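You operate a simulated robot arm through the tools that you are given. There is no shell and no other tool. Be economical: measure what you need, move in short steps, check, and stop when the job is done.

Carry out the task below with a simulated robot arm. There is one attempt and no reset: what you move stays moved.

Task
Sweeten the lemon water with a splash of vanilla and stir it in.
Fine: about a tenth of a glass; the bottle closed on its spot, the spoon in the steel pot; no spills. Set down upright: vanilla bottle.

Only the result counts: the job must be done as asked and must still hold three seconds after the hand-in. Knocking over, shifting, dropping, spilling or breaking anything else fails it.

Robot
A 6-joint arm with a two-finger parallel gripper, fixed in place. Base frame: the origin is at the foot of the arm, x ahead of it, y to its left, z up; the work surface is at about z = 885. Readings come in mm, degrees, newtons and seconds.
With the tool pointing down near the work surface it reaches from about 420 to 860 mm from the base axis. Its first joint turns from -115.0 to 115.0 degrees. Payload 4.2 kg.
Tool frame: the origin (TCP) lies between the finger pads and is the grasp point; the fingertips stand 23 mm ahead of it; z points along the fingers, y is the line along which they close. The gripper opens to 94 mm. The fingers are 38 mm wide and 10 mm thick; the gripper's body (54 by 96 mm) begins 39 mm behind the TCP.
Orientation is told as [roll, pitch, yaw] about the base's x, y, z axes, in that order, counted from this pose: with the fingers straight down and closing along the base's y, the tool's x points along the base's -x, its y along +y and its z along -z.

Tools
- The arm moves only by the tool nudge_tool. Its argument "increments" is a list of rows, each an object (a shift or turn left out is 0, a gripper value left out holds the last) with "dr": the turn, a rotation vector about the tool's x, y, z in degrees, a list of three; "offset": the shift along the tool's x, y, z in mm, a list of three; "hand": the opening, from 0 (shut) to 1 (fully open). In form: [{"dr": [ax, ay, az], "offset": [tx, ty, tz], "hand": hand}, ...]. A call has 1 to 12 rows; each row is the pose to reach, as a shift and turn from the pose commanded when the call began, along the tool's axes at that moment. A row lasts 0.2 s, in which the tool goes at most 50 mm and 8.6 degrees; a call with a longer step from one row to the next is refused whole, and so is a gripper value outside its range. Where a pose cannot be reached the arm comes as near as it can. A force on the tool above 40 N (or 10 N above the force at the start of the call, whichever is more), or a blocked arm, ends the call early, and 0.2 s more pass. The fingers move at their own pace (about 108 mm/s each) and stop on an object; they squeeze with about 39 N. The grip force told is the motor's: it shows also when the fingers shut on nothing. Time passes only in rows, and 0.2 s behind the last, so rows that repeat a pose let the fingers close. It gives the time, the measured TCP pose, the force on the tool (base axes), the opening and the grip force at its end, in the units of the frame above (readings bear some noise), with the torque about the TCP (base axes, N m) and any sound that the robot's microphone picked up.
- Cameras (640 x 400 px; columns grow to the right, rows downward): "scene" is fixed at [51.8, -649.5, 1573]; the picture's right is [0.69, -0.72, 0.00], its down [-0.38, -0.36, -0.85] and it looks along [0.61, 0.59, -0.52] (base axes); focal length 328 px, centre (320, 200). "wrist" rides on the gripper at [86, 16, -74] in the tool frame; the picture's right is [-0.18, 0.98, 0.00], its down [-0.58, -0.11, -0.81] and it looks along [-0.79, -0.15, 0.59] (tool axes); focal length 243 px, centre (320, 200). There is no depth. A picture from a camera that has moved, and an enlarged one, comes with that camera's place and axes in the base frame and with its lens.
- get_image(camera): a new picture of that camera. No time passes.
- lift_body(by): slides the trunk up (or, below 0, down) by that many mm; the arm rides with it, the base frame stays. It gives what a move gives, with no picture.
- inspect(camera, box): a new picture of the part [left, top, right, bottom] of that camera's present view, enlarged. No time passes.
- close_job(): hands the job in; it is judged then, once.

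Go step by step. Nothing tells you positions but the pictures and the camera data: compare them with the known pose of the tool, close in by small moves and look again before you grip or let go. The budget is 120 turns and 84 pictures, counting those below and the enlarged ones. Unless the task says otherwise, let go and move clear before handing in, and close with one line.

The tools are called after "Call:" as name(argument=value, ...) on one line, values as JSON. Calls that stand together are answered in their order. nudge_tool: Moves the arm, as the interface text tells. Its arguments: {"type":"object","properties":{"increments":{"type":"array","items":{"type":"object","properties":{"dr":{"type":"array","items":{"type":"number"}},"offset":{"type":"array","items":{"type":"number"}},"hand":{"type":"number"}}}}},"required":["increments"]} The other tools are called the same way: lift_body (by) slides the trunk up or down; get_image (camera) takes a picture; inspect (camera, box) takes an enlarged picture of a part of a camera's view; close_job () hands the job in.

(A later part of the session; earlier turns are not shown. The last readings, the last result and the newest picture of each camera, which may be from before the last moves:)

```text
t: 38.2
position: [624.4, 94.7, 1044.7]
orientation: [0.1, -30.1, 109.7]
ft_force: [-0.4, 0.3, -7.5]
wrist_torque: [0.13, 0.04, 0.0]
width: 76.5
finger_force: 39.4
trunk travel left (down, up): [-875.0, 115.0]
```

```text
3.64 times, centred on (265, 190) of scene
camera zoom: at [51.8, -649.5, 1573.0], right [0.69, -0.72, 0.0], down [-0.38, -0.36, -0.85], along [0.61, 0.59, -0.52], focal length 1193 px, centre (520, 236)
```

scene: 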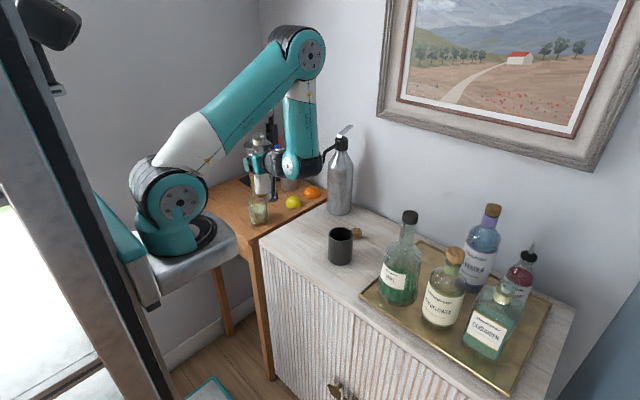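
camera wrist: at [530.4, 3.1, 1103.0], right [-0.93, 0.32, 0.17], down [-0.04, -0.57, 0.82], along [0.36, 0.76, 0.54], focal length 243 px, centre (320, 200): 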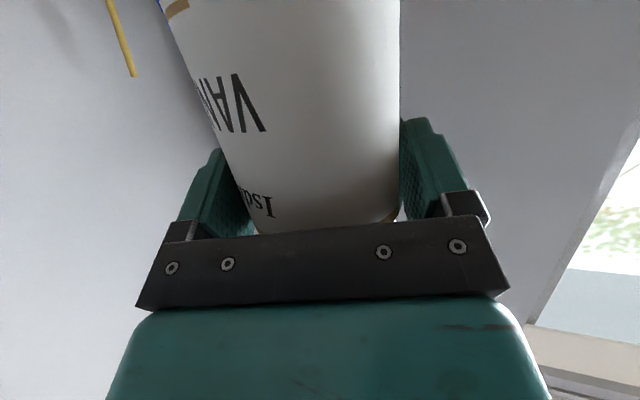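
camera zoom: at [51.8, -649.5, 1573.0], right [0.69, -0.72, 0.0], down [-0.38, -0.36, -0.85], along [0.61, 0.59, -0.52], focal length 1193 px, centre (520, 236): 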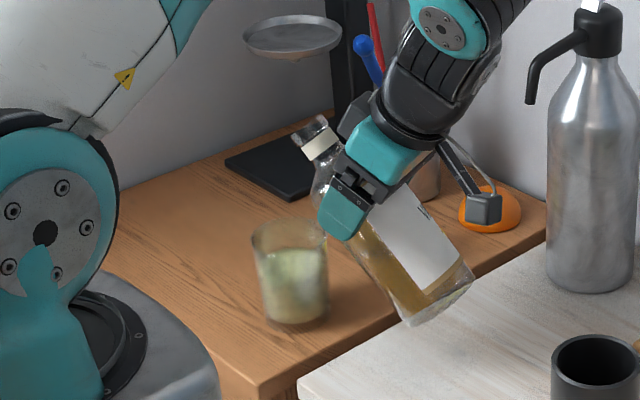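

Clear view now. I'll increase the tilt to 60° and look.

Call:
nudge_tool(increments=[{"dr": [0, 7, 0]}, {"dr": [0, 14, 0]}, {"dr": [0, 20, 0]}, {"dr": [0, 20, 0]}])

Call:
inspect(camera="scene", box=[235, 155, 305, 235])

```text
t: 39.2
position: [625.0, 94.6, 1045.8]
orientation: [0.0, -10.0, 109.6]
ft_force: [0.0, -0.2, -7.3]
wrist_torque: [0.23, 0.09, 0.01]
width: 76.2
finger_force: 38.7
trunk travel left (down, up): [-875.0, 115.0]
```

```text
5.00 times, centred on (270, 195) of scene
camera zoom: at [51.8, -649.5, 1573.0], right [0.69, -0.72, 0.0], down [-0.38, -0.36, -0.85], along [0.61, 0.59, -0.52], focal length 1641 px, centre (570, 225)
```

zoom: 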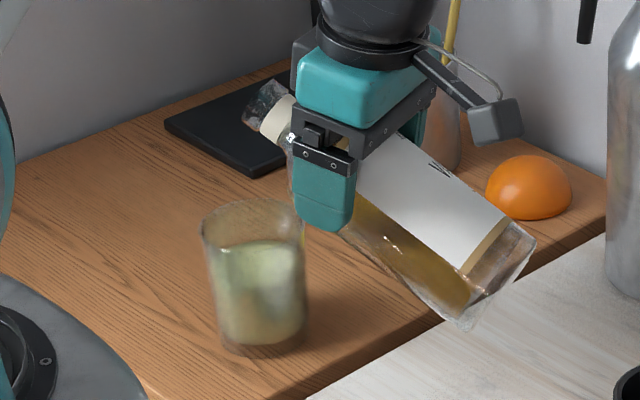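

Call:
nudge_tool(increments=[{"dr": [0, 5, 0], "offset": [1, 0, 6]}, {"dr": [0, 10, 0], "offset": [2, 0, 12]}, {"dr": [0, 14, 0], "offset": [2, 0, 12]}, {"dr": [0, 14, 0], "offset": [2, 0, 12]}])

Call:
inspect(camera="scene", box=[235, 155, 305, 235])

```text
t: 40.2
position: [626.2, 94.5, 1033.2]
orientation: [0.0, 4.1, 109.7]
ft_force: [0.2, -0.7, -7.2]
wrist_torque: [0.24, 0.09, 0.02]
width: 76.4
finger_force: 38.2
trunk travel left (down, up): [-875.0, 115.0]
```

```text
5.00 times, centred on (270, 195) of scene
camera zoom: at [51.8, -649.5, 1573.0], right [0.69, -0.72, 0.0], down [-0.38, -0.36, -0.85], along [0.61, 0.59, -0.52], focal length 1641 px, centre (570, 225)
```

zoom: 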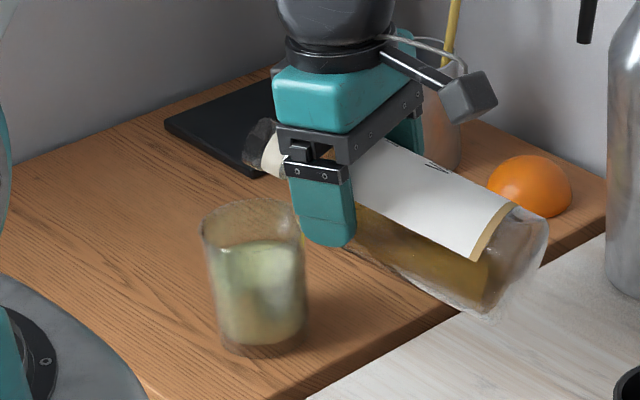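

Call:
nudge_tool(increments=[{"dr": [0, 3, 0]}, {"dr": [0, 6, 0]}, {"dr": [0, 6, 0]}])

Call:
inspect(camera="scene", box=[235, 155, 305, 235])

```text
t: 41.0
position: [624.4, 93.9, 1032.6]
orientation: [0.0, 9.9, 109.7]
ft_force: [0.5, 0.2, -7.4]
wrist_torque: [0.26, 0.06, 0.0]
width: 76.4
finger_force: 39.5
trunk travel left (down, up): [-875.0, 115.0]
```

```text
5.00 times, centred on (270, 195) of scene
camera zoom: at [51.8, -649.5, 1573.0], right [0.69, -0.72, 0.0], down [-0.38, -0.36, -0.85], along [0.61, 0.59, -0.52], focal length 1641 px, centre (570, 225)
```

zoom: 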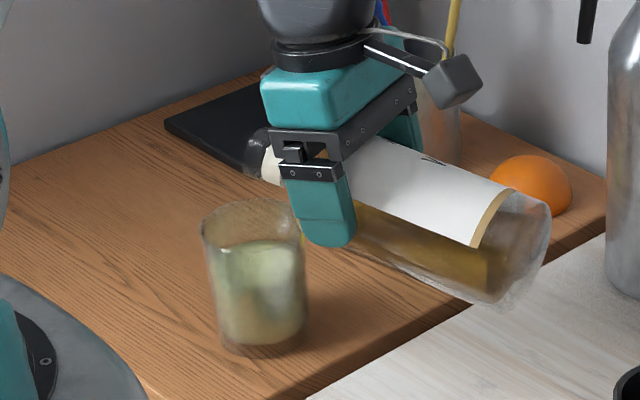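

Call:
nudge_tool(increments=[{"dr": [0, 2, 0]}, {"dr": [0, 4, 0]}])

Call:
inspect(camera="scene", box=[235, 155, 305, 235])

```text
t: 41.6
position: [625.8, 94.1, 1034.1]
orientation: [0.1, 14.0, 109.7]
ft_force: [0.7, -0.4, -8.0]
wrist_torque: [0.29, 0.11, 0.0]
width: 76.4
finger_force: 39.1
trunk travel left (down, up): [-875.0, 115.0]
```

```text
5.00 times, centred on (270, 195) of scene
camera zoom: at [51.8, -649.5, 1573.0], right [0.69, -0.72, 0.0], down [-0.38, -0.36, -0.85], along [0.61, 0.59, -0.52], focal length 1641 px, centre (570, 225)
```

zoom: 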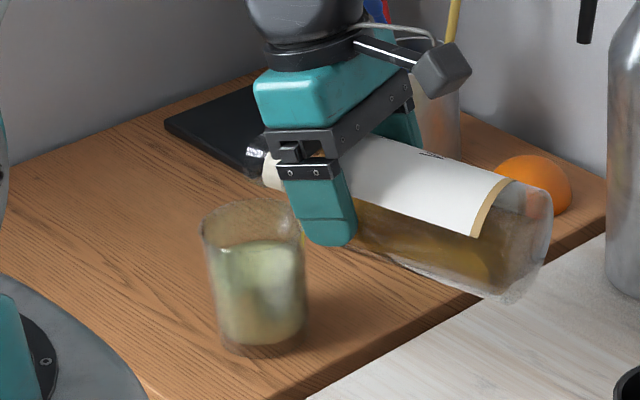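

Call:
nudge_tool(increments=[{"dr": [0, 1.5, 0]}, {"dr": [0, 3, 0]}])

Call:
inspect(camera="scene", box=[240, 170, 290, 230])

```text
t: 42.2
position: [625.1, 95.3, 1034.0]
orientation: [0.0, 17.0, 109.7]
ft_force: [-0.9, 0.0, -7.4]
wrist_torque: [0.32, 0.11, -0.03]
width: 76.2
finger_force: 39.0
trunk travel left (down, up): [-875.0, 115.0]
```

```text
6.67 times, centred on (265, 200) of scene
camera zoom: at [51.8, -649.5, 1573.0], right [0.69, -0.72, 0.0], down [-0.38, -0.36, -0.85], along [0.61, 0.59, -0.52], focal length 2188 px, centre (687, 200)
```

zoom: 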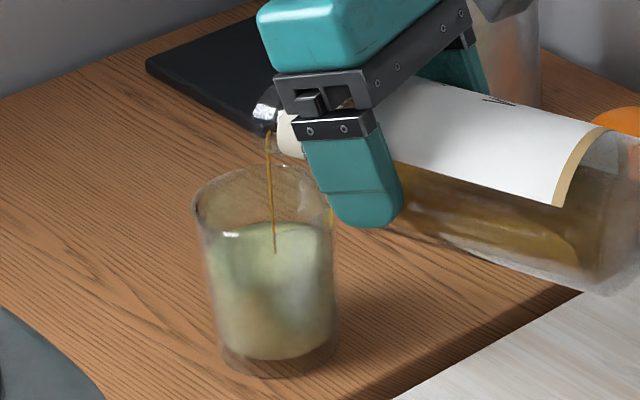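

A thin stream is running into the glass. I'll hold briefly and check the level.

Call:
nudge_tool(increments=[{}, {}, {}])

Call:
inspect(camera="scene", box=[240, 170, 290, 230])

```text
t: 43.0
position: [624.3, 96.1, 1033.7]
orientation: [0.0, 17.0, 109.7]
ft_force: [0.5, -0.3, -7.5]
wrist_torque: [0.26, 0.11, -0.03]
width: 76.4
finger_force: 38.7
trunk travel left (down, up): [-875.0, 115.0]
```

```text
6.67 times, centred on (265, 200) of scene
camera zoom: at [51.8, -649.5, 1573.0], right [0.69, -0.72, 0.0], down [-0.38, -0.36, -0.85], along [0.61, 0.59, -0.52], focal length 2188 px, centre (687, 200)
```

zoom: 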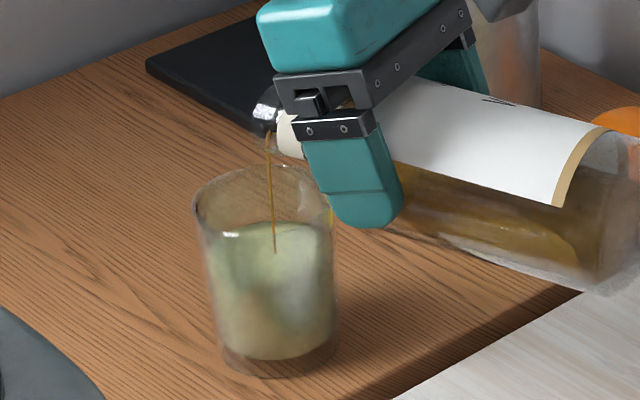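

Call:
nudge_tool(increments=[{}, {}, {}, {}, {}, {}, {}, {}])

Call:
inspect(camera="scene", box=[240, 170, 290, 230])

```text
t: 44.8
position: [625.1, 94.2, 1033.2]
orientation: [-0.1, 17.0, 109.7]
ft_force: [0.1, -0.6, -7.3]
wrist_torque: [0.28, 0.08, 0.01]
width: 76.4
finger_force: 38.4
trunk travel left (down, up): [-875.0, 115.0]
```

```text
6.67 times, centred on (265, 200) of scene
camera zoom: at [51.8, -649.5, 1573.0], right [0.69, -0.72, 0.0], down [-0.38, -0.36, -0.85], along [0.61, 0.59, -0.52], focal length 2188 px, centre (687, 200)
```

zoom: 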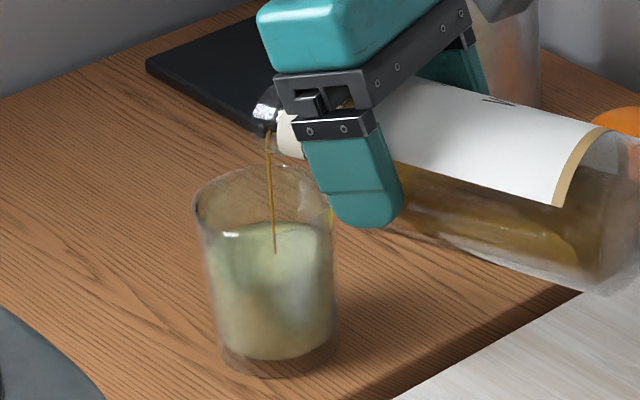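

The flow is very slow, so I'll tilt 3° more and hold.

Call:
nudge_tool(increments=[{"dr": [0, 3, 0]}, {"dr": [0, 3, 0]}, {"dr": [0, 3, 0]}, {"dr": [0, 3, 0]}, {"dr": [0, 3, 0]}])

Call:
inspect(camera="scene", box=[240, 170, 290, 230])

```text
t: 46.0
position: [626.2, 95.7, 1033.9]
orientation: [0.1, 20.0, 109.7]
ft_force: [0.2, -0.7, -6.6]
wrist_torque: [0.3, 0.12, 0.0]
width: 76.3
finger_force: 38.6
trunk travel left (down, up): [-875.0, 115.0]
```

```text
6.67 times, centred on (265, 200) of scene
camera zoom: at [51.8, -649.5, 1573.0], right [0.69, -0.72, 0.0], down [-0.38, -0.36, -0.85], along [0.61, 0.59, -0.52], focal length 2188 px, centre (687, 200)
```

zoom: 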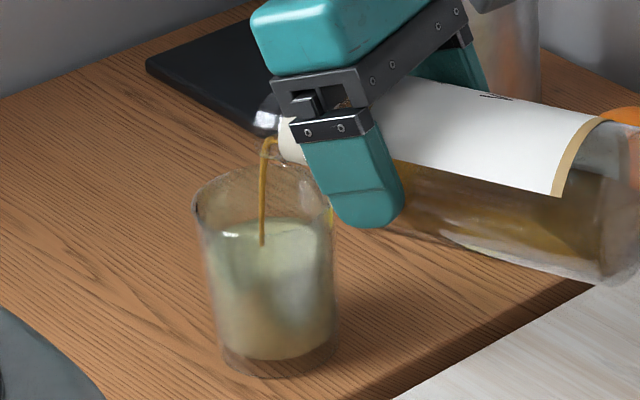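

Call:
nudge_tool(increments=[{}, {}])

Call:
inspect(camera="scene", box=[240, 170, 290, 230])

```text
t: 46.6
position: [625.7, 95.1, 1033.6]
orientation: [0.1, 20.0, 109.7]
ft_force: [1.0, -0.1, -7.8]
wrist_torque: [0.29, 0.13, -0.01]
width: 76.4
finger_force: 38.8
trunk travel left (down, up): [-875.0, 115.0]
```

```text
6.67 times, centred on (265, 200) of scene
camera zoom: at [51.8, -649.5, 1573.0], right [0.69, -0.72, 0.0], down [-0.38, -0.36, -0.85], along [0.61, 0.59, -0.52], focal length 2188 px, centre (687, 200)
```

zoom: 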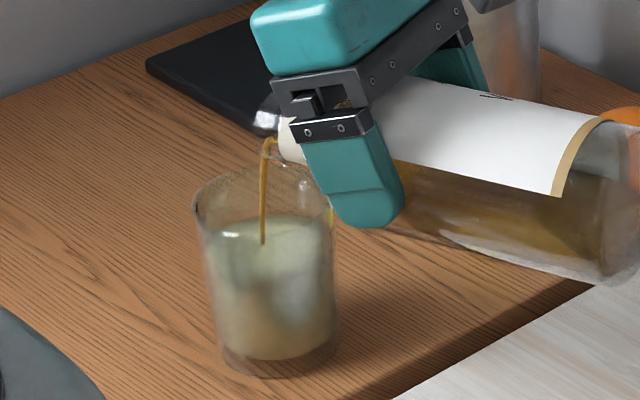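

Call:
nudge_tool(increments=[{}, {}, {}])

Call:
inspect(camera="scene", box=[240, 170, 290, 230])

```text
t: 47.4
position: [625.1, 94.6, 1034.3]
orientation: [0.2, 20.0, 109.7]
ft_force: [-0.3, 0.2, -7.1]
wrist_torque: [0.28, 0.12, 0.0]
width: 76.4
finger_force: 38.3
trunk travel left (down, up): [-875.0, 115.0]
```

```text
6.67 times, centred on (265, 200) of scene
camera zoom: at [51.8, -649.5, 1573.0], right [0.69, -0.72, 0.0], down [-0.38, -0.36, -0.85], along [0.61, 0.59, -0.52], focal length 2188 px, centre (687, 200)
```

zoom: 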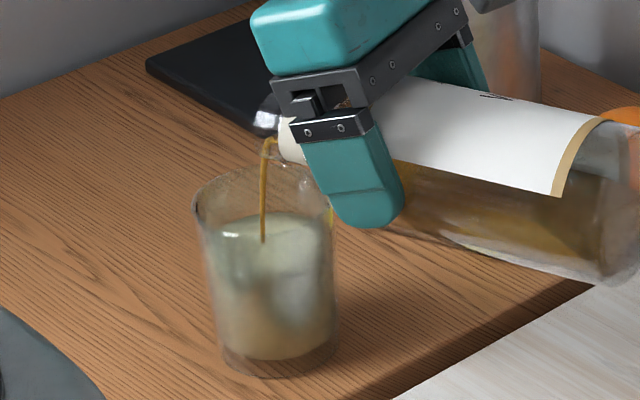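

Close to the target, so I'll hold a moment longer and then tip back promptly.

Call:
nudge_tool(increments=[{}, {}, {"dr": [0, -8, 0]}, {"dr": [0, -16, 0]}, {"dr": [0, -24, 0]}, {"dr": [0, -32, 0]}, {"dr": [0, -32, 0]}])

Call:
inspect(camera="scene", box=[240, 170, 290, 230])

```text
t: 49.0
position: [626.0, 95.0, 1033.7]
orientation: [0.0, -12.0, 109.6]
ft_force: [-0.2, 0.2, -6.6]
wrist_torque: [0.15, 0.04, 0.01]
width: 76.6
finger_force: 38.8
trunk travel left (down, up): [-875.0, 115.0]
```

```text
6.67 times, centred on (265, 200) of scene
camera zoom: at [51.8, -649.5, 1573.0], right [0.69, -0.72, 0.0], down [-0.38, -0.36, -0.85], along [0.61, 0.59, -0.52], focal length 2188 px, centre (687, 200)
```

zoom: 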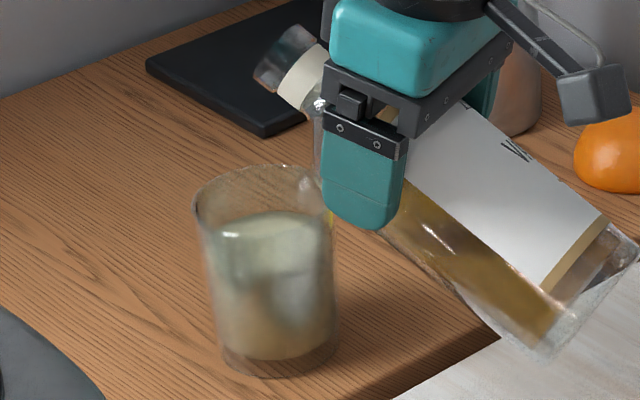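

About a tenth has been added (the level rose about 7 mm) with no spills seen. I'll raise the bottle, set it upright and carry it back.

Call:
nudge_tool(increments=[{"offset": [-9, 0, -42]}, {"offset": [-18, 0, -84]}, {"offset": [-26.4, 0, -124], "dr": [0, -8, 0]}, {"offset": [-26.4, 0, -124], "dr": [0, -16, 0]}, {"offset": [-26.4, 0, -124], "dr": [0, -24, 0]}, {"offset": [-26.4, 0, -124], "dr": [0, -32, 0]}, {"offset": [-26.4, 0, -124], "dr": [0, -40, 0]}, {"offset": [-26.4, 0, -124], "dr": [0, -48, 0]}, {"offset": [-26.4, 0, -124], "dr": [0, -56, 0]}, {"offset": [-26.4, 0, -124], "dr": [0, -58, 0]}, {"offset": [-26.4, 0, -124], "dr": [0, -58, 0]}])

Call:
inspect(camera="scene", box=[220, 110, 320, 240])

```text
t: 51.4
position: [624.6, 94.8, 1160.3]
orientation: [0.2, -70.1, 109.7]
ft_force: [0.1, 0.4, -7.6]
wrist_torque: [-0.01, -0.04, 0.0]
width: 76.2
finger_force: 39.5
trunk travel left (down, up): [-875.0, 115.0]
```

```text
3.08 times, centred on (270, 175) of scene
camera zoom: at [51.8, -649.5, 1573.0], right [0.69, -0.72, 0.0], down [-0.38, -0.36, -0.85], along [0.61, 0.59, -0.52], focal length 1010 px, centre (474, 277)
```

zoom: 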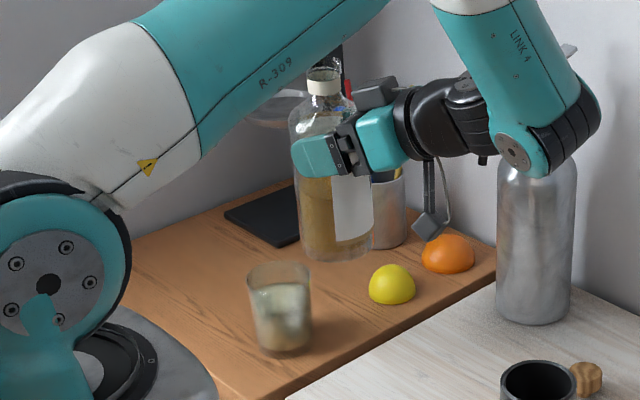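

Call:
nudge_tool(increments=[{"offset": [7, 11.6, -19.2], "dr": [7.18, 0, 2.61]}, {"offset": [14, 23.3, -38.5], "dr": [14.36, 0, 5.22]}, {"offset": [21, 34.9, -57.7], "dr": [21.5, 0, 7.83]}, {"offset": [28, 46.6, -76.9], "dr": [28.7, 0, 10.4]}, {"offset": [35, 58.2, -96.2], "dr": [35.9, 0, 13.06]}, {"offset": [42, 69.9, -115.4], "dr": [43.1, 0, 15.67]}, {"offset": [49, 81.5, -134.6], "dr": [50.2, 0, 18.28]}, {"offset": [56, 93.2, -153.9], "dr": [57.4, 0, 20.9]}, {"offset": [63, 104.8, -173.1], "dr": [64.6, 0, 23.5]}, {"offset": [63, 104.8, -173.1], "dr": [64.6, 0, 23.5]}])

```text
t: 53.6
position: [589.1, -113.5, 1160.4]
orientation: [0.1, -70.0, 40.9]
ft_force: [0.1, -0.4, -6.8]
wrist_torque: [-0.09, 0.06, 0.01]
width: 76.6
finger_force: 39.0
trunk travel left (down, up): [-875.0, 115.0]
```

Call:
nudge_tool(increments=[{"offset": [0.1, -28.4, -0.4], "dr": [7.51, 0, 2.73]}, {"offset": [0.3, -56.9, -0.7], "dr": [15.02, 0, 5.47]}, {"offset": [0.4, -85.3, -1.1], "dr": [22.5, 0, 8.2]}, {"offset": [0.5, -113.8, -1.4], "dr": [30.0, 0, 10.93]}, {"offset": [0.7, -142.2, -1.8], "dr": [37.5, 0, 13.67]}, {"offset": [0.8, -170.7, -2.2], "dr": [45.05, 0, 16.4]}, {"offset": [0.9, -199.1, -2.5], "dr": [52.6, 0, 19.13]}, {"offset": [1.1, -227.6, -2.9], "dr": [60.1, 0, 21.87]}, {"offset": [1.2, -256, -3.2], "dr": [67.6, 0, 24.6]}, {"offset": [1.3, -284.5, -3.6], "dr": [75.1, 0, 27.3]}, {"offset": [1.5, -312.9, -3.9], "dr": [82.6, 0, 30.1]}, {"offset": [1.6, -341.4, -4.3], "dr": [90.1, 0, 32.8]}])

Call:
nudge_tool(increments=[{}])

```text
t: 56.2
position: [809.8, -374.1, 1162.6]
orientation: [0.0, -70.0, -55.1]
ft_force: [-0.2, 0.2, -6.2]
wrist_torque: [0.08, 0.04, -0.01]
width: 76.1
finger_force: 38.9
trunk travel left (down, up): [-875.0, 115.0]
```

```text
t: 56.6
position: [809.9, -374.6, 1161.8]
orientation: [-0.1, -69.9, -54.9]
ft_force: [-1.3, 0.0, -6.9]
wrist_torque: [0.05, 0.04, 0.03]
width: 76.4
finger_force: 38.5
trunk travel left (down, up): [-875.0, 115.0]
```

Back above its spot with the same pose. I'll lower it.

Call:
nudge_tool(increments=[{"offset": [33, 0, 12]}, {"offset": [66, 0, 24]}, {"offset": [99, 0, 36]}, {"offset": [120, 0, 43.7]}, {"offset": [131.6, 0, 47.9]}, {"offset": [131.6, 0, 47.9]}])

Call:
inspect(camera="scene", box=[350, 180, 490, 310])

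```text
t: 58.0
position: [809.9, -376.1, 1021.1]
orientation: [-0.1, -69.8, -54.9]
ft_force: [0.1, -0.2, -6.9]
wrist_torque: [0.06, 0.02, -0.01]
width: 76.2
finger_force: 39.1
trunk travel left (down, up): [-875.0, 115.0]
```

```text
3.08 times, centred on (420, 245) of scene
camera zoom: at [51.8, -649.5, 1573.0], right [0.69, -0.72, 0.0], down [-0.38, -0.36, -0.85], along [0.61, 0.59, -0.52], focal length 1010 px, centre (12, 62)
```

zoom: 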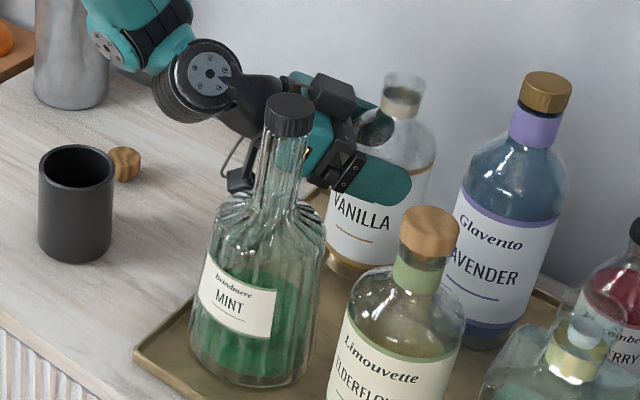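

Call:
nudge_tool(increments=[{"offset": [2.8, 0, 1]}, {"offset": [5.6, 0, 2.1]}, {"offset": [7.5, 0, 2.7]}])

Call:
nudge_tool(increments=[{"offset": [1, 0, 0.35]}, {"offset": [1.9, 0, 0.7]}])

```text
t: 58.8
position: [809.1, -376.1, 1017.5]
orientation: [0.2, -70.3, -55.1]
ft_force: [-2.3, 2.5, 7.9]
wrist_torque: [-0.26, 0.0, -0.03]
width: 76.3
finger_force: 39.3
trunk travel left (down, up): [-875.0, 115.0]
```

```text
t: 59.4
position: [809.2, -374.6, 1014.4]
orientation: [0.3, -70.3, -55.1]
ft_force: [-1.6, -1.3, 26.4]
wrist_torque: [-0.54, -0.26, 0.19]
width: 76.5
finger_force: 38.6
trunk travel left (down, up): [-875.0, 115.0]
```

The bottle is down on the tray. I'll relieve the press slightly and check it's upright before releasing.

Call:
nudge_tool(increments=[{"offset": [-1.5, 0, -0.5]}])

Call:
inspect(camera="scene", box=[400, 190, 490, 300])

```text
t: 59.8
position: [809.9, -375.4, 1014.5]
orientation: [0.2, -70.2, -55.1]
ft_force: [2.0, -2.7, 26.5]
wrist_torque: [-0.55, -0.28, -0.06]
width: 76.3
finger_force: 38.5
trunk travel left (down, up): [-875.0, 115.0]
```

```text
3.64 times, centred on (445, 245) of scene
camera zoom: at [51.8, -649.5, 1573.0], right [0.69, -0.72, 0.0], down [-0.38, -0.36, -0.85], along [0.61, 0.59, -0.52], focal length 1193 px, centre (-134, 36)
```

zoom: 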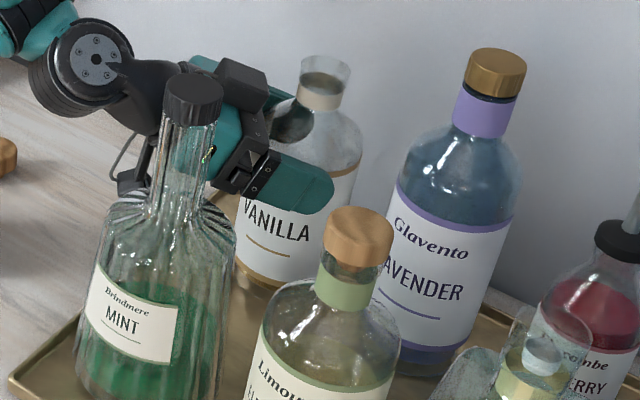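

Call:
nudge_tool(increments=[{"offset": [-1.9, 0, -0.7]}])

```text
t: 60.2
position: [809.3, -374.3, 1014.0]
orientation: [0.1, -70.0, -54.9]
ft_force: [6.7, -3.8, 16.3]
wrist_torque: [-0.84, -0.66, 0.12]
width: 76.3
finger_force: 39.0
trunk travel left (down, up): [-875.0, 115.0]
```

Call:
nudge_tool(increments=[{"offset": [-1.2, 0, -0.4]}])

```text
t: 60.6
position: [809.0, -375.0, 1015.8]
orientation: [0.0, -69.9, -55.0]
ft_force: [5.8, -3.4, 10.8]
wrist_torque: [-0.54, -1.06, 0.02]
width: 76.5
finger_force: 39.6
trunk travel left (down, up): [-875.0, 115.0]
```

Call:
nudge_tool(increments=[{"offset": [-1.0, 0, -0.35]}])

Call:
get_image(camera="wrist")

```text
t: 61.0
position: [807.1, -374.4, 1014.5]
orientation: [-0.2, -69.7, -54.7]
ft_force: [2.9, -0.1, 2.9]
wrist_torque: [-0.22, -0.79, 0.11]
width: 76.2
finger_force: 39.5
trunk travel left (down, up): [-875.0, 115.0]
```

```text
27 pictures are left
camera wrist: at [763.6, -284.3, 958.5], right [0.84, 0.51, 0.17], down [-0.41, 0.39, 0.82], along [0.36, -0.76, 0.54], focal length 243 px, centre (320, 200)
```

wrist: 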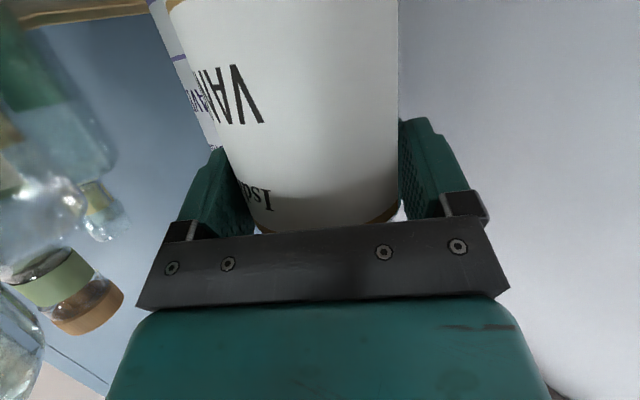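

Contact is light now, so I'll open.

Call:
nudge_tool(increments=[{"hand": 0.84}, {"hand": 0.88}, {"hand": 1.0}, {"hand": 1.0}])

Call:
inspect(camera="scene", box=[400, 190, 490, 300])

```text
t: 62.0
position: [810.3, -375.0, 1017.0]
orientation: [0.0, -70.0, -54.9]
ft_force: [0.8, 0.7, -0.5]
wrist_torque: [-0.01, -0.01, -0.02]
width: 93.9
finger_force: 0.0
trunk travel left (down, up): [-875.0, 115.0]
```

```text
3.64 times, centred on (445, 245) of scene
camera zoom: at [51.8, -649.5, 1573.0], right [0.69, -0.72, 0.0], down [-0.38, -0.36, -0.85], along [0.61, 0.59, -0.52], focal length 1193 px, centre (-134, 36)
```

zoom: 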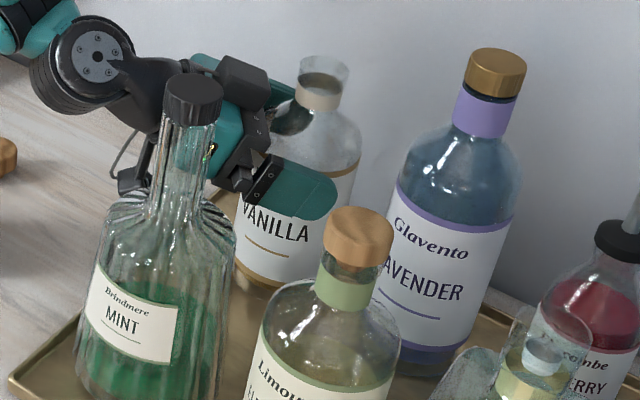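

The bottle is free-standing and upright. I'll retreat along the heading, then rise.

Call:
nudge_tool(increments=[{"offset": [5, 0, -14]}, {"offset": [13, 0, -36]}, {"offset": [20.9, 0, -57.3]}, {"offset": [-16, 0, -71]}, {"offset": [-54, 0, -84]}, {"offset": [-92, 0, -98]}, {"offset": [-130, 0, -112]}, {"offset": [-158, 0, -122]}, {"offset": [-158, 0, -122]}])

Call:
nudge_tool(increments=[{"dr": [0, 8, 0]}, {"dr": [0, 16, 0]}, {"dr": [0, 24, 0]}, {"dr": [0, 32, 0]}, {"dr": [0, 40, 0]}, {"dr": [0, 48, 0]}, {"dr": [0, 56, 0]}, {"dr": [0, 64, 0]}, {"dr": [0, 70, 0]}, {"dr": [0, 70, 0]}])

Call:
inspect(camera="scene", box=[340, 120, 540, 320])

```text
t: 64.0
position: [775.4, -326.2, 1209.2]
orientation: [0.0, -69.9, -54.8]
ft_force: [-0.4, 1.4, 0.2]
wrist_torque: [-0.02, 0.03, -0.03]
width: 94.1
finger_force: 0.1
trunk travel left (down, up): [-875.0, 115.0]
```

```text
t: 66.2
position: [775.2, -324.6, 1206.7]
orientation: [0.0, 0.1, -54.9]
ft_force: [-0.3, 0.2, 0.1]
wrist_torque: [0.02, 0.01, 0.04]
width: 94.0
finger_force: 0.0
trunk travel left (down, up): [-875.0, 115.0]
```

```text
2.00 times, centred on (440, 220) of scene
camera zoom: at [51.8, -649.5, 1573.0], right [0.69, -0.72, 0.0], down [-0.38, -0.36, -0.85], along [0.61, 0.59, -0.52], focal length 656 px, centre (80, 160)
```

zoom: 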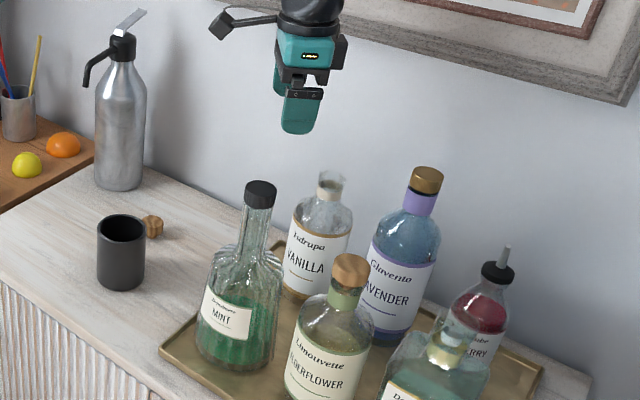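

Now I'll fetch the cork: turn back to yaw 0 and hover above it.

Call:
nudge_tool(increments=[{"offset": [24, 14.3, 0], "dr": [0, 0, -8], "hand": 0.65}, {"offset": [48, 28.7, 10], "dr": [0, 0, -16]}, {"offset": [72, 43, 30], "dr": [0, 0, -24]}, {"offset": [96, 57.4, 60], "dr": [0, 0, -32]}, {"offset": [120, 71.7, 90], "dr": [0, 0, -40]}, {"offset": [144, 86, 125], "dr": [0, 0, -48]}, {"offset": [167.7, 100.4, 157], "dr": [0, 0, -54.9]}, {"offset": [167.7, 100.4, 157], "dr": [0, 0, -54.9]}])

Call:
get_image(camera="wrist")

```text
t: 68.0
position: [759.9, -131.5, 1049.2]
orientation: [0.0, 0.1, 0.1]
ft_force: [-0.6, -1.0, 0.0]
wrist_torque: [0.0, 0.02, 0.0]
width: 61.2
finger_force: 0.2
trunk travel left (down, up): [-875.0, 115.0]
```

```text
24 pictures are left
camera wrist: at [672.2, -115.9, 1122.2], right [0.18, 0.98, 0.0], down [0.58, -0.11, 0.81], along [0.79, -0.15, -0.59], focal length 243 px, centre (320, 200)
```

wrist: 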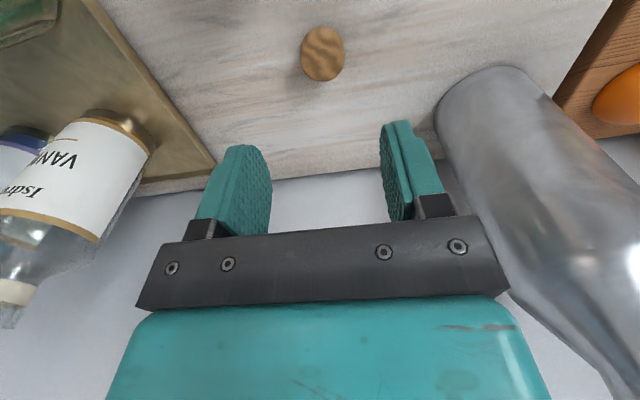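

Call:
nudge_tool(increments=[{"offset": [-1, 1, 45]}, {"offset": [-1, 1, 90]}, {"offset": [-1, 1, 120]}, {"offset": [-1, 1, 137]}, {"offset": [-1, 1, 137]}, {"offset": [-1, 1, 137], "hand": 0.3}, {"offset": [-1, 1, 137], "hand": 0.0}, {"offset": [-1, 1, 137], "hand": 0.0}])

```text
t: 69.8
position: [759.6, -129.4, 912.5]
orientation: [0.1, 0.0, 0.0]
ft_force: [-0.6, 0.3, 0.1]
wrist_torque: [-0.02, 0.01, 0.0]
width: 35.0
finger_force: 39.3
trunk travel left (down, up): [-875.0, 115.0]
```

The cork is gripped. I'll lift and carry it above the bottle mouth.

Call:
nudge_tool(increments=[{"offset": [0, 0, -45]}, {"offset": [0, 0, -90]}, {"offset": [0, 0, -135]}, {"offset": [0, 0, -180]}, {"offset": [0, 0, -225]}, {"offset": [0, -20, -268]}, {"offset": [-10, -60, -290]}, {"offset": [-20, -107, -290]}, {"offset": [-30, -154, -290]}, {"offset": [-42, -200, -290]}, {"offset": [-53, -245, -290]}, {"offset": [-53, -251, -290]}])

Call:
nudge_tool(increments=[{"offset": [0, 0, 20]}, {"offset": [0, 0, 40]}, {"offset": [0, 0, 40]}])

Call:
inspect(camera="wrist", box=[240, 20, 400, 220])

Call:
inspect(camera="scene", box=[405, 140, 475, 240])

```text
t: 72.4
position: [814.5, -380.0, 1200.0]
orientation: [0.0, 0.0, 0.0]
ft_force: [-1.0, 0.8, -0.7]
wrist_torque: [0.01, 0.0, 0.0]
width: 34.8
finger_force: 39.4
trunk travel left (down, up): [-875.0, 115.0]
```

```text
t: 73.2
position: [813.8, -379.0, 1161.0]
orientation: [0.0, 0.0, 0.0]
ft_force: [-0.5, 0.4, 0.0]
wrist_torque: [-0.01, 0.0, -0.01]
width: 34.8
finger_force: 39.1
trunk travel left (down, up): [-875.0, 115.0]
```

```text
2.00 times, centred on (320, 120) of wrist
camera zoom: at [727.8, -364.0, 1235.1], right [0.18, 0.98, 0.0], down [0.58, -0.11, 0.81], along [0.79, -0.15, -0.59], focal length 485 px, centre (320, 360)
```

zoom: 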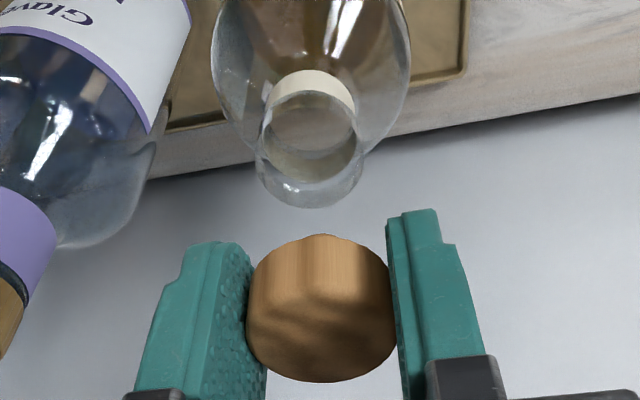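

```text
4.00 times, centred on (440, 190) of scene
camera zoom: at [51.8, -649.5, 1573.0], right [0.69, -0.72, 0.0], down [-0.38, -0.36, -0.85], along [0.61, 0.59, -0.52], focal length 1313 px, centre (-160, 240)
```

zoom: 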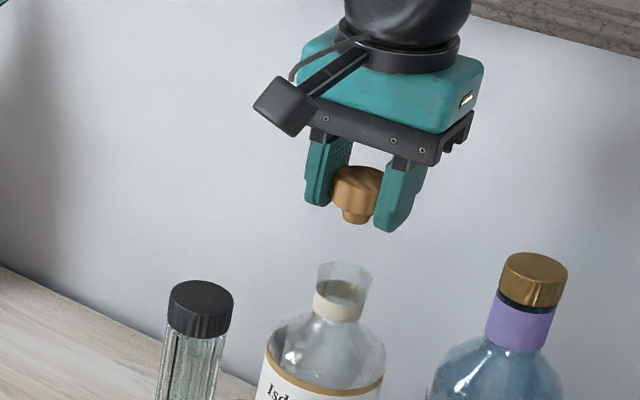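

From both views the mouth is about (-2,-3) mm off the cork axis. I'll correct that, go lower and look again.

Call:
nudge_tool(increments=[{"offset": [2, -2.7, 15]}, {"offset": [2, -2.7, 29]}, {"offset": [2, -2.7, 29]}, {"offset": [2, -2.7, 29]}])

Call:
inspect(camera="wrist", box=[240, 50, 400, 210])

Call:
inspect(camera="scene", box=[420, 175, 460, 225])

```text
t: 74.2
position: [813.8, -382.5, 1134.0]
orientation: [0.0, -0.1, 0.0]
ft_force: [0.0, -0.8, 0.1]
wrist_torque: [0.01, 0.0, 0.0]
width: 34.6
finger_force: 38.9
trunk travel left (down, up): [-875.0, 115.0]
```

```text
2.50 times, centred on (320, 130) of wrist
camera zoom: at [726.5, -366.5, 1206.4], right [0.18, 0.98, 0.0], down [0.58, -0.11, 0.81], along [0.79, -0.15, -0.59], focal length 606 px, centre (320, 375)
```

zoom: 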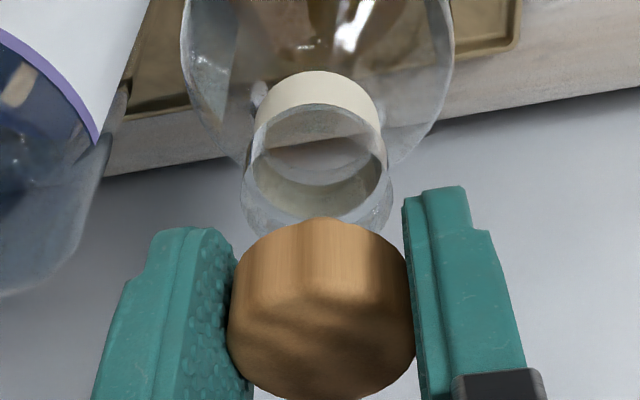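

```text
8.00 times, centred on (440, 200) of scene
camera zoom: at [51.8, -649.5, 1573.0], right [0.69, -0.72, 0.0], down [-0.38, -0.36, -0.85], along [0.61, 0.59, -0.52], focal length 2625 px, centre (-640, 200)
```

zoom: 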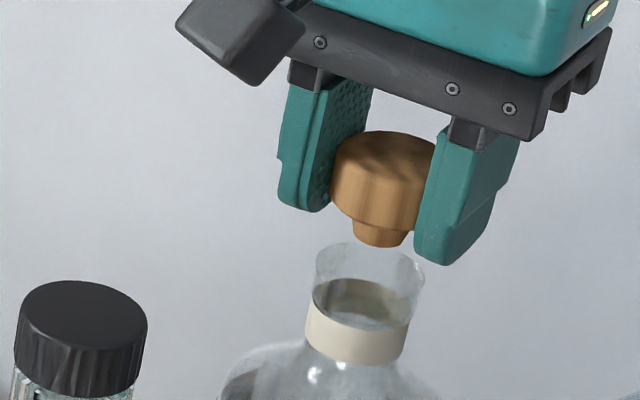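

Now aligned to about 1 mm. I'll apply a small correction and lower gently with force checks.

Call:
nudge_tool(increments=[{"offset": [0.8, -0.8, 6]}, {"offset": [0.8, -0.8, 12]}, {"offset": [0.8, -0.8, 16]}])

Call:
inspect(camera="scene", box=[420, 175, 460, 225])

```text
t: 75.0
position: [812.4, -384.3, 1118.5]
orientation: [0.0, 0.0, 0.0]
ft_force: [-0.3, 0.0, -0.1]
wrist_torque: [0.03, 0.03, 0.0]
width: 34.8
finger_force: 39.2
trunk travel left (down, up): [-875.0, 115.0]
```

```text
8.00 times, centred on (440, 200) of scene
camera zoom: at [51.8, -649.5, 1573.0], right [0.69, -0.72, 0.0], down [-0.38, -0.36, -0.85], along [0.61, 0.59, -0.52], focal length 2625 px, centre (-640, 200)
```

zoom: 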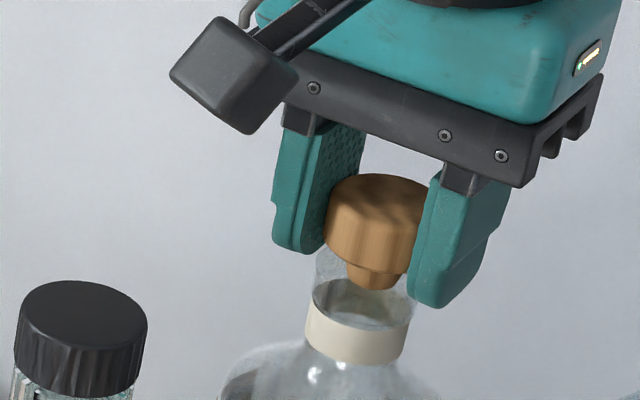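

Call:
nudge_tool(increments=[{"offset": [0, 0, 2]}, {"offset": [0, 0, 4]}, {"offset": [0, 0, 6]}])

```text
t: 75.8
position: [811.7, -383.1, 1117.0]
orientation: [-0.2, -0.4, 0.0]
ft_force: [-0.1, 1.9, 27.0]
wrist_torque: [0.54, -0.04, -0.1]
width: 35.0
finger_force: 39.1
trunk travel left (down, up): [-875.0, 115.0]
```

Call:
inspect(camera="scene", box=[420, 175, 460, 225])

Call:
inspect(camera="wrist", box=[240, 80, 400, 240])

```text
8.00 times, centred on (440, 200) of scene
camera zoom: at [51.8, -649.5, 1573.0], right [0.69, -0.72, 0.0], down [-0.38, -0.36, -0.85], along [0.61, 0.59, -0.52], focal length 2625 px, centre (-640, 200)
```

zoom: 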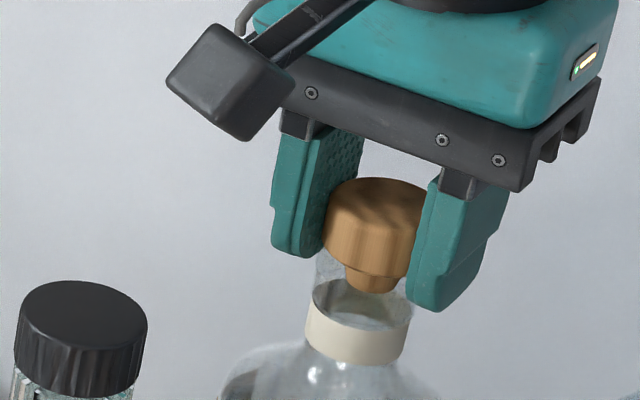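

```text
2.50 times, centred on (320, 160) of wrist
camera zoom: at [724.2, -367.9, 1189.3], right [0.18, 0.98, 0.0], down [0.58, -0.11, 0.81], along [0.8, -0.15, -0.59], focal length 606 px, centre (320, 300)
```

zoom: 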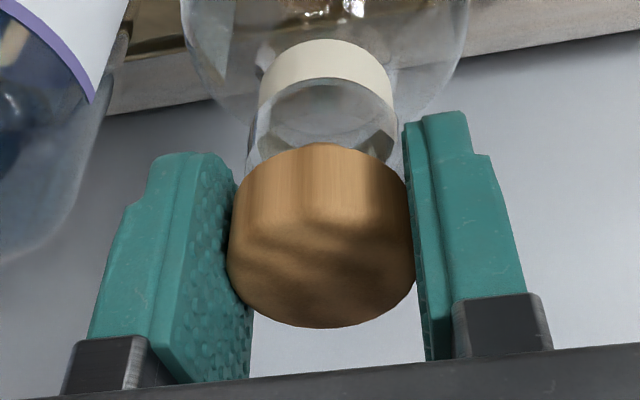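

The torque points to a contact at y≈+20, meaning the left fingertip is sitting on the bottle's rim. I'll back up, shift +2 mm in y and try again.

Call:
nudge_tool(increments=[{"offset": [0, 0, -4]}, {"offset": [0, 0, -8]}, {"offset": [-0.5, 1.8, -8]}, {"offset": [-0.5, 1.8, -4]}, {"offset": [-0.5, 1.8, -2]}, {"offset": [-0.5, 1.8, -0.5]}])

```text
t: 77.2
position: [810.9, -382.5, 1116.1]
orientation: [-0.1, -0.2, -0.1]
ft_force: [-4.9, -2.9, 27.2]
wrist_torque: [-0.52, -0.03, -0.02]
width: 34.9
finger_force: 38.6
trunk travel left (down, up): [-875.0, 115.0]
```

Call:
nudge_tool(increments=[{"offset": [0, 0, -4]}, {"offset": [0, 0, -8]}, {"offset": [0, -0.9, -8]}, {"offset": [0, -0.9, -4]}, {"offset": [0, -0.9, -2]}, {"offset": [0, -0.9, 0]}])

```text
t: 78.6
position: [812.3, -383.3, 1115.9]
orientation: [-0.1, -0.3, 0.0]
ft_force: [-1.7, 2.5, 23.3]
wrist_torque: [-0.34, -0.01, 0.01]
width: 35.1
finger_force: 39.0
trunk travel left (down, up): [-875.0, 115.0]
```

Both fingertips meet the rim because it is as wide as the knob. The plug is already in the mouth, so I'll let go, regrip higher on the knob and press it home.

Call:
nudge_tool(increments=[{"offset": [0, 0, -2]}, {"offset": [0, 0, -3.5]}, {"offset": [0, 0, -3.5]}])

Call:
nudge_tool(increments=[{"hand": 0.42}, {"hand": 0.48}, {"hand": 0.55}, {"hand": 0.55}])

Call:
inspect(camera="scene", box=[420, 175, 460, 225])

```text
t: 79.4
position: [811.8, -383.6, 1115.5]
orientation: [0.1, 0.0, 0.0]
ft_force: [1.9, 2.8, 15.3]
wrist_torque: [-0.28, -0.11, 0.07]
width: 34.9
finger_force: 39.4
trunk travel left (down, up): [-875.0, 115.0]
```

```text
t: 80.4
position: [811.3, -383.2, 1116.9]
orientation: [0.0, 0.0, 0.0]
ft_force: [0.2, 1.3, 14.5]
wrist_torque: [-0.3, -0.01, 0.0]
width: 50.9
finger_force: 0.1
trunk travel left (down, up): [-875.0, 115.0]
```

```text
8.00 times, centred on (440, 200) of scene
camera zoom: at [51.8, -649.5, 1573.0], right [0.69, -0.72, 0.0], down [-0.38, -0.36, -0.85], along [0.61, 0.59, -0.52], focal length 2625 px, centre (-640, 200)
```

zoom: 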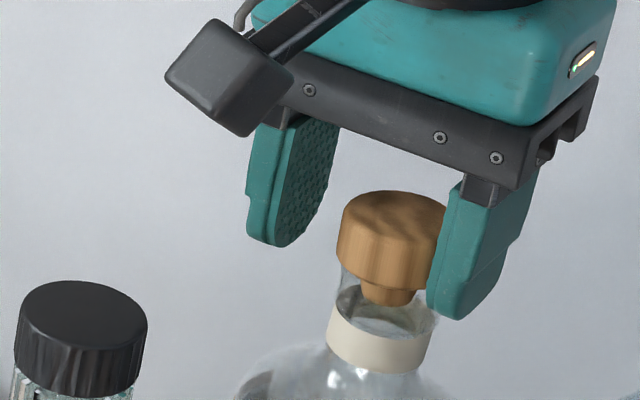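

The right finger dragged the bottle a few mm while opening. I'll lift straight off and check.

Call:
nudge_tool(increments=[{"offset": [0, 0, -4]}, {"offset": [0, 0, -10]}, {"offset": [0, 0, -25]}, {"offset": [0, 0, -60]}, {"offset": [0, 0, -60]}])

Call:
inspect(camera="scene", box=[390, 170, 510, 300])

Call:
inspect(camera="wrist", box=[220, 20, 400, 220])

```text
t: 81.6
position: [811.9, -382.1, 1177.1]
orientation: [0.0, 0.0, 0.0]
ft_force: [-0.2, 0.6, 0.3]
wrist_torque: [0.03, 0.03, 0.0]
width: 51.6
finger_force: 0.0
trunk travel left (down, up): [-875.0, 115.0]
```

```text
3.08 times, centred on (450, 235) of scene
camera zoom: at [51.8, -649.5, 1573.0], right [0.69, -0.72, 0.0], down [-0.38, -0.36, -0.85], along [0.61, 0.59, -0.52], focal length 1010 px, centre (-80, 92)
```

zoom: 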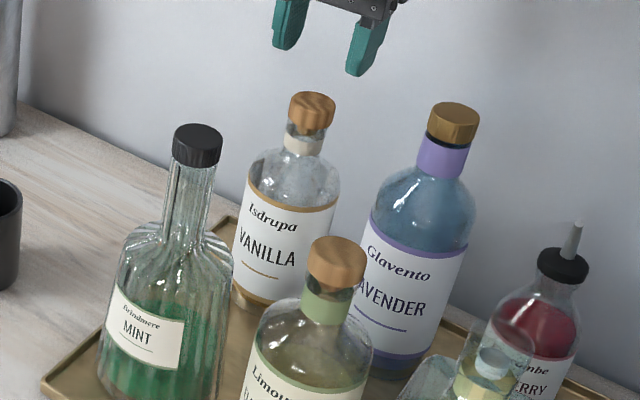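

```text
2.00 times, centred on (310, 120) of wrist
camera zoom: at [724.3, -366.4, 1250.2], right [0.18, 0.98, 0.0], down [0.58, -0.11, 0.81], along [0.79, -0.15, -0.59], focal length 485 px, centre (340, 360)
```

zoom: 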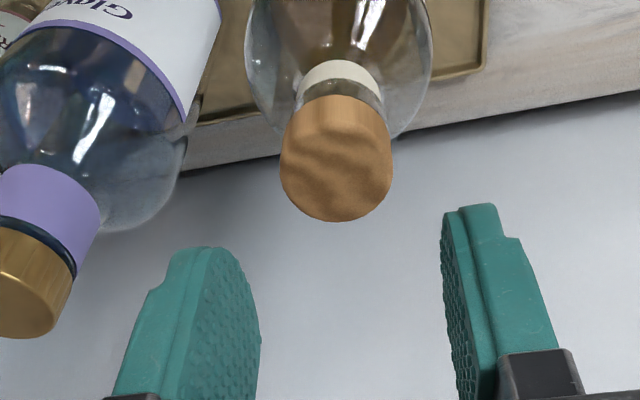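

The bottle stands upright with the cork in its mouth. I'll press it home from above with closed fingers.

Call:
nudge_tool(increments=[{"offset": [3, -1, 0], "hand": 0.0}, {"offset": [3, -1, 10], "hand": 0.0}, {"offset": [3, -1, 20], "hand": 0.0}, {"offset": [3, -1, 28], "hand": 0.0}, {"offset": [3, -1, 31], "hand": 0.0}])

Call:
nudge_tool(increments=[{"offset": [0, 0, 2]}, {"offset": [0, 0, 4]}, {"offset": [0, 0, 6]}])

```text
t: 82.8
position: [808.8, -383.9, 1144.1]
orientation: [0.0, 0.1, 0.1]
ft_force: [0.0, 0.2, -0.3]
wrist_torque: [0.0, -0.01, 0.01]
width: 0.1
finger_force: 38.4
trunk travel left (down, up): [-875.0, 115.0]
```

```text
t: 83.6
position: [808.4, -384.5, 1139.6]
orientation: [0.0, 0.0, 0.0]
ft_force: [-0.2, -0.4, 0.0]
wrist_torque: [-0.01, 0.0, -0.04]
width: 0.0
finger_force: 39.2
trunk travel left (down, up): [-875.0, 115.0]
```

Call:
nudge_tool(increments=[{"offset": [0, 0, 2]}, {"offset": [0, 0, 4]}, {"offset": [0, 0, 6]}])

```text
t: 84.4
position: [808.9, -383.8, 1134.9]
orientation: [-0.1, -0.2, 0.0]
ft_force: [-1.2, 2.2, 12.9]
wrist_torque: [0.07, 0.03, -0.02]
width: 0.0
finger_force: 38.4
trunk travel left (down, up): [-875.0, 115.0]
heard: snap
```

A snap: the cork is seated, with its top at the original height. I'll retract and look it over.

Call:
nudge_tool(increments=[{"offset": [0, 0, -10]}, {"offset": [0, 0, -50]}, {"offset": [0, 0, -95]}, {"offset": [0, 0, -130]}, {"offset": [40, 20, -150]}, {"offset": [80, 50, -160]}])

Call:
inspect(camera="scene", box=[390, 180, 510, 310])

```text
refused: row 6 steps farther than a row can; nothing moved
```

```text
3.08 times, centred on (450, 245) of scene
camera zoom: at [51.8, -649.5, 1573.0], right [0.69, -0.72, 0.0], down [-0.38, -0.36, -0.85], along [0.61, 0.59, -0.52], focal length 1010 px, centre (-80, 62)
```

zoom: 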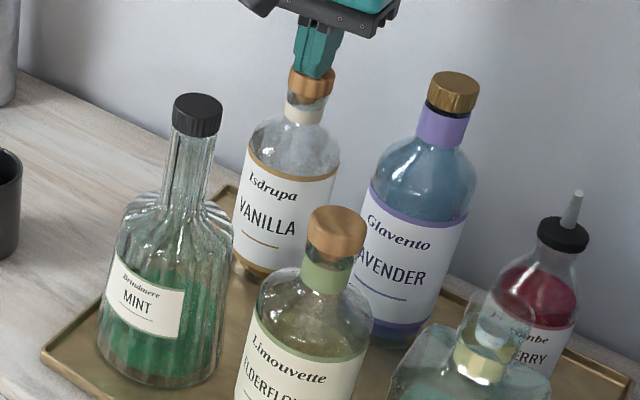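

The bottle is closed and on its original spot. Next is the spoon: I'll travel to view the steel pot.

Call:
nudge_tool(increments=[{"offset": [0, 0, -45]}, {"offset": [0, 0, -90]}, {"offset": [20, 20, -125]}, {"offset": [55, 50, -135]}, {"offset": [90, 83, -135]}, {"offset": [120, 121, -135]}, {"offset": [145, 163, -135], "hand": 0.6}, {"offset": [165, 208, -135]}, {"offset": [178, 255, -135]}, {"offset": [185, 303, -135]}, {"offset": [188, 352, -135]}, {"offset": [188, 400, -135]}])

Call:
nudge_tool(increments=[{"offset": [0, 48, 0]}, {"offset": [0, 96, 0]}, {"offset": [0, 143, 10]}, {"offset": [0, 190, 20]}, {"offset": [0, 234, 30]}, {"offset": [0, 234, 40]}, {"offset": [0, 234, 40]}])

Call:
get_image(camera="wrist")

```text
t: 87.0
position: [619.9, 18.6, 1268.4]
orientation: [0.0, 0.1, -0.1]
ft_force: [-0.4, -0.3, 0.1]
wrist_torque: [0.02, -0.02, -0.01]
width: 56.4
finger_force: 0.1
trunk travel left (down, up): [-875.0, 115.0]
```

```text
t: 88.6
position: [619.8, 250.0, 1229.3]
orientation: [0.0, -0.1, 0.0]
ft_force: [-0.2, 0.2, -0.8]
wrist_torque: [-0.02, 0.04, -0.03]
width: 56.5
finger_force: 0.1
trunk travel left (down, up): [-875.0, 115.0]
```

```text
12 pictures are left
camera wrist: at [532.5, 265.4, 1302.9], right [0.18, 0.98, 0.0], down [0.58, -0.11, 0.81], along [0.79, -0.15, -0.59], focal length 243 px, centre (320, 200)
```

wrist: 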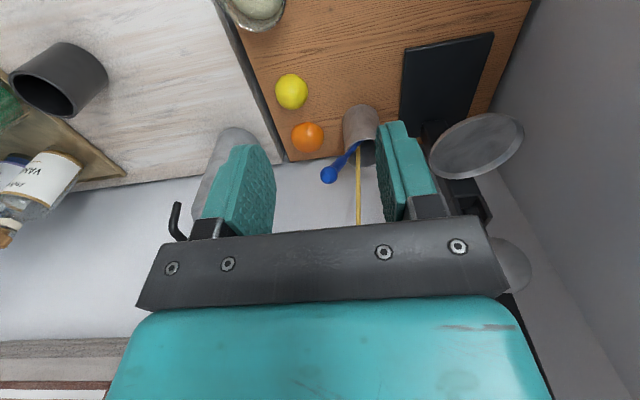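

Call:
inspect(camera="wrist", box=[300, 95, 400, 235])

Call:
inspect(camera="scene", box=[255, 125, 325, 205])

```text
2.86 times, centred on (350, 165) of wrist
camera zoom: at [532.5, 265.4, 1302.9], right [0.18, 0.98, 0.0], down [0.58, -0.11, 0.81], along [0.79, -0.15, -0.59], focal length 693 px, centre (234, 300)
```

zoom: 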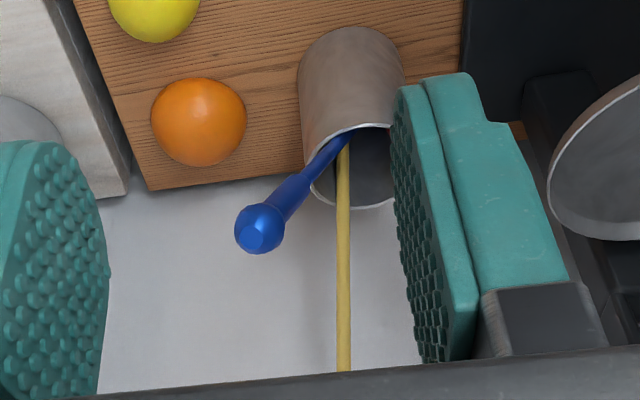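

```text
5.00 times, centred on (290, 165) of scene
camera zoom: at [51.8, -649.5, 1573.0], right [0.69, -0.72, 0.0], down [-0.38, -0.36, -0.85], along [0.61, 0.59, -0.52], focal length 1641 px, centre (470, 375)
```

zoom: 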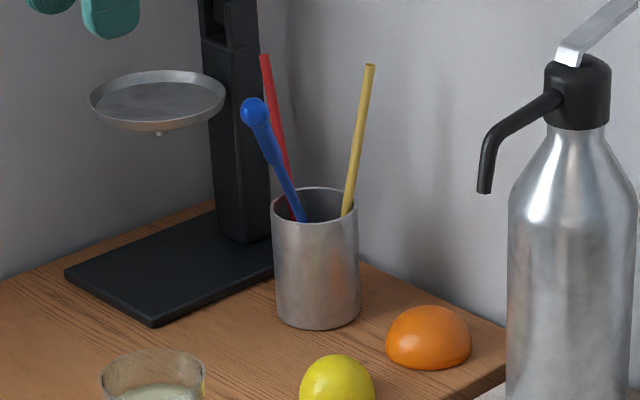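

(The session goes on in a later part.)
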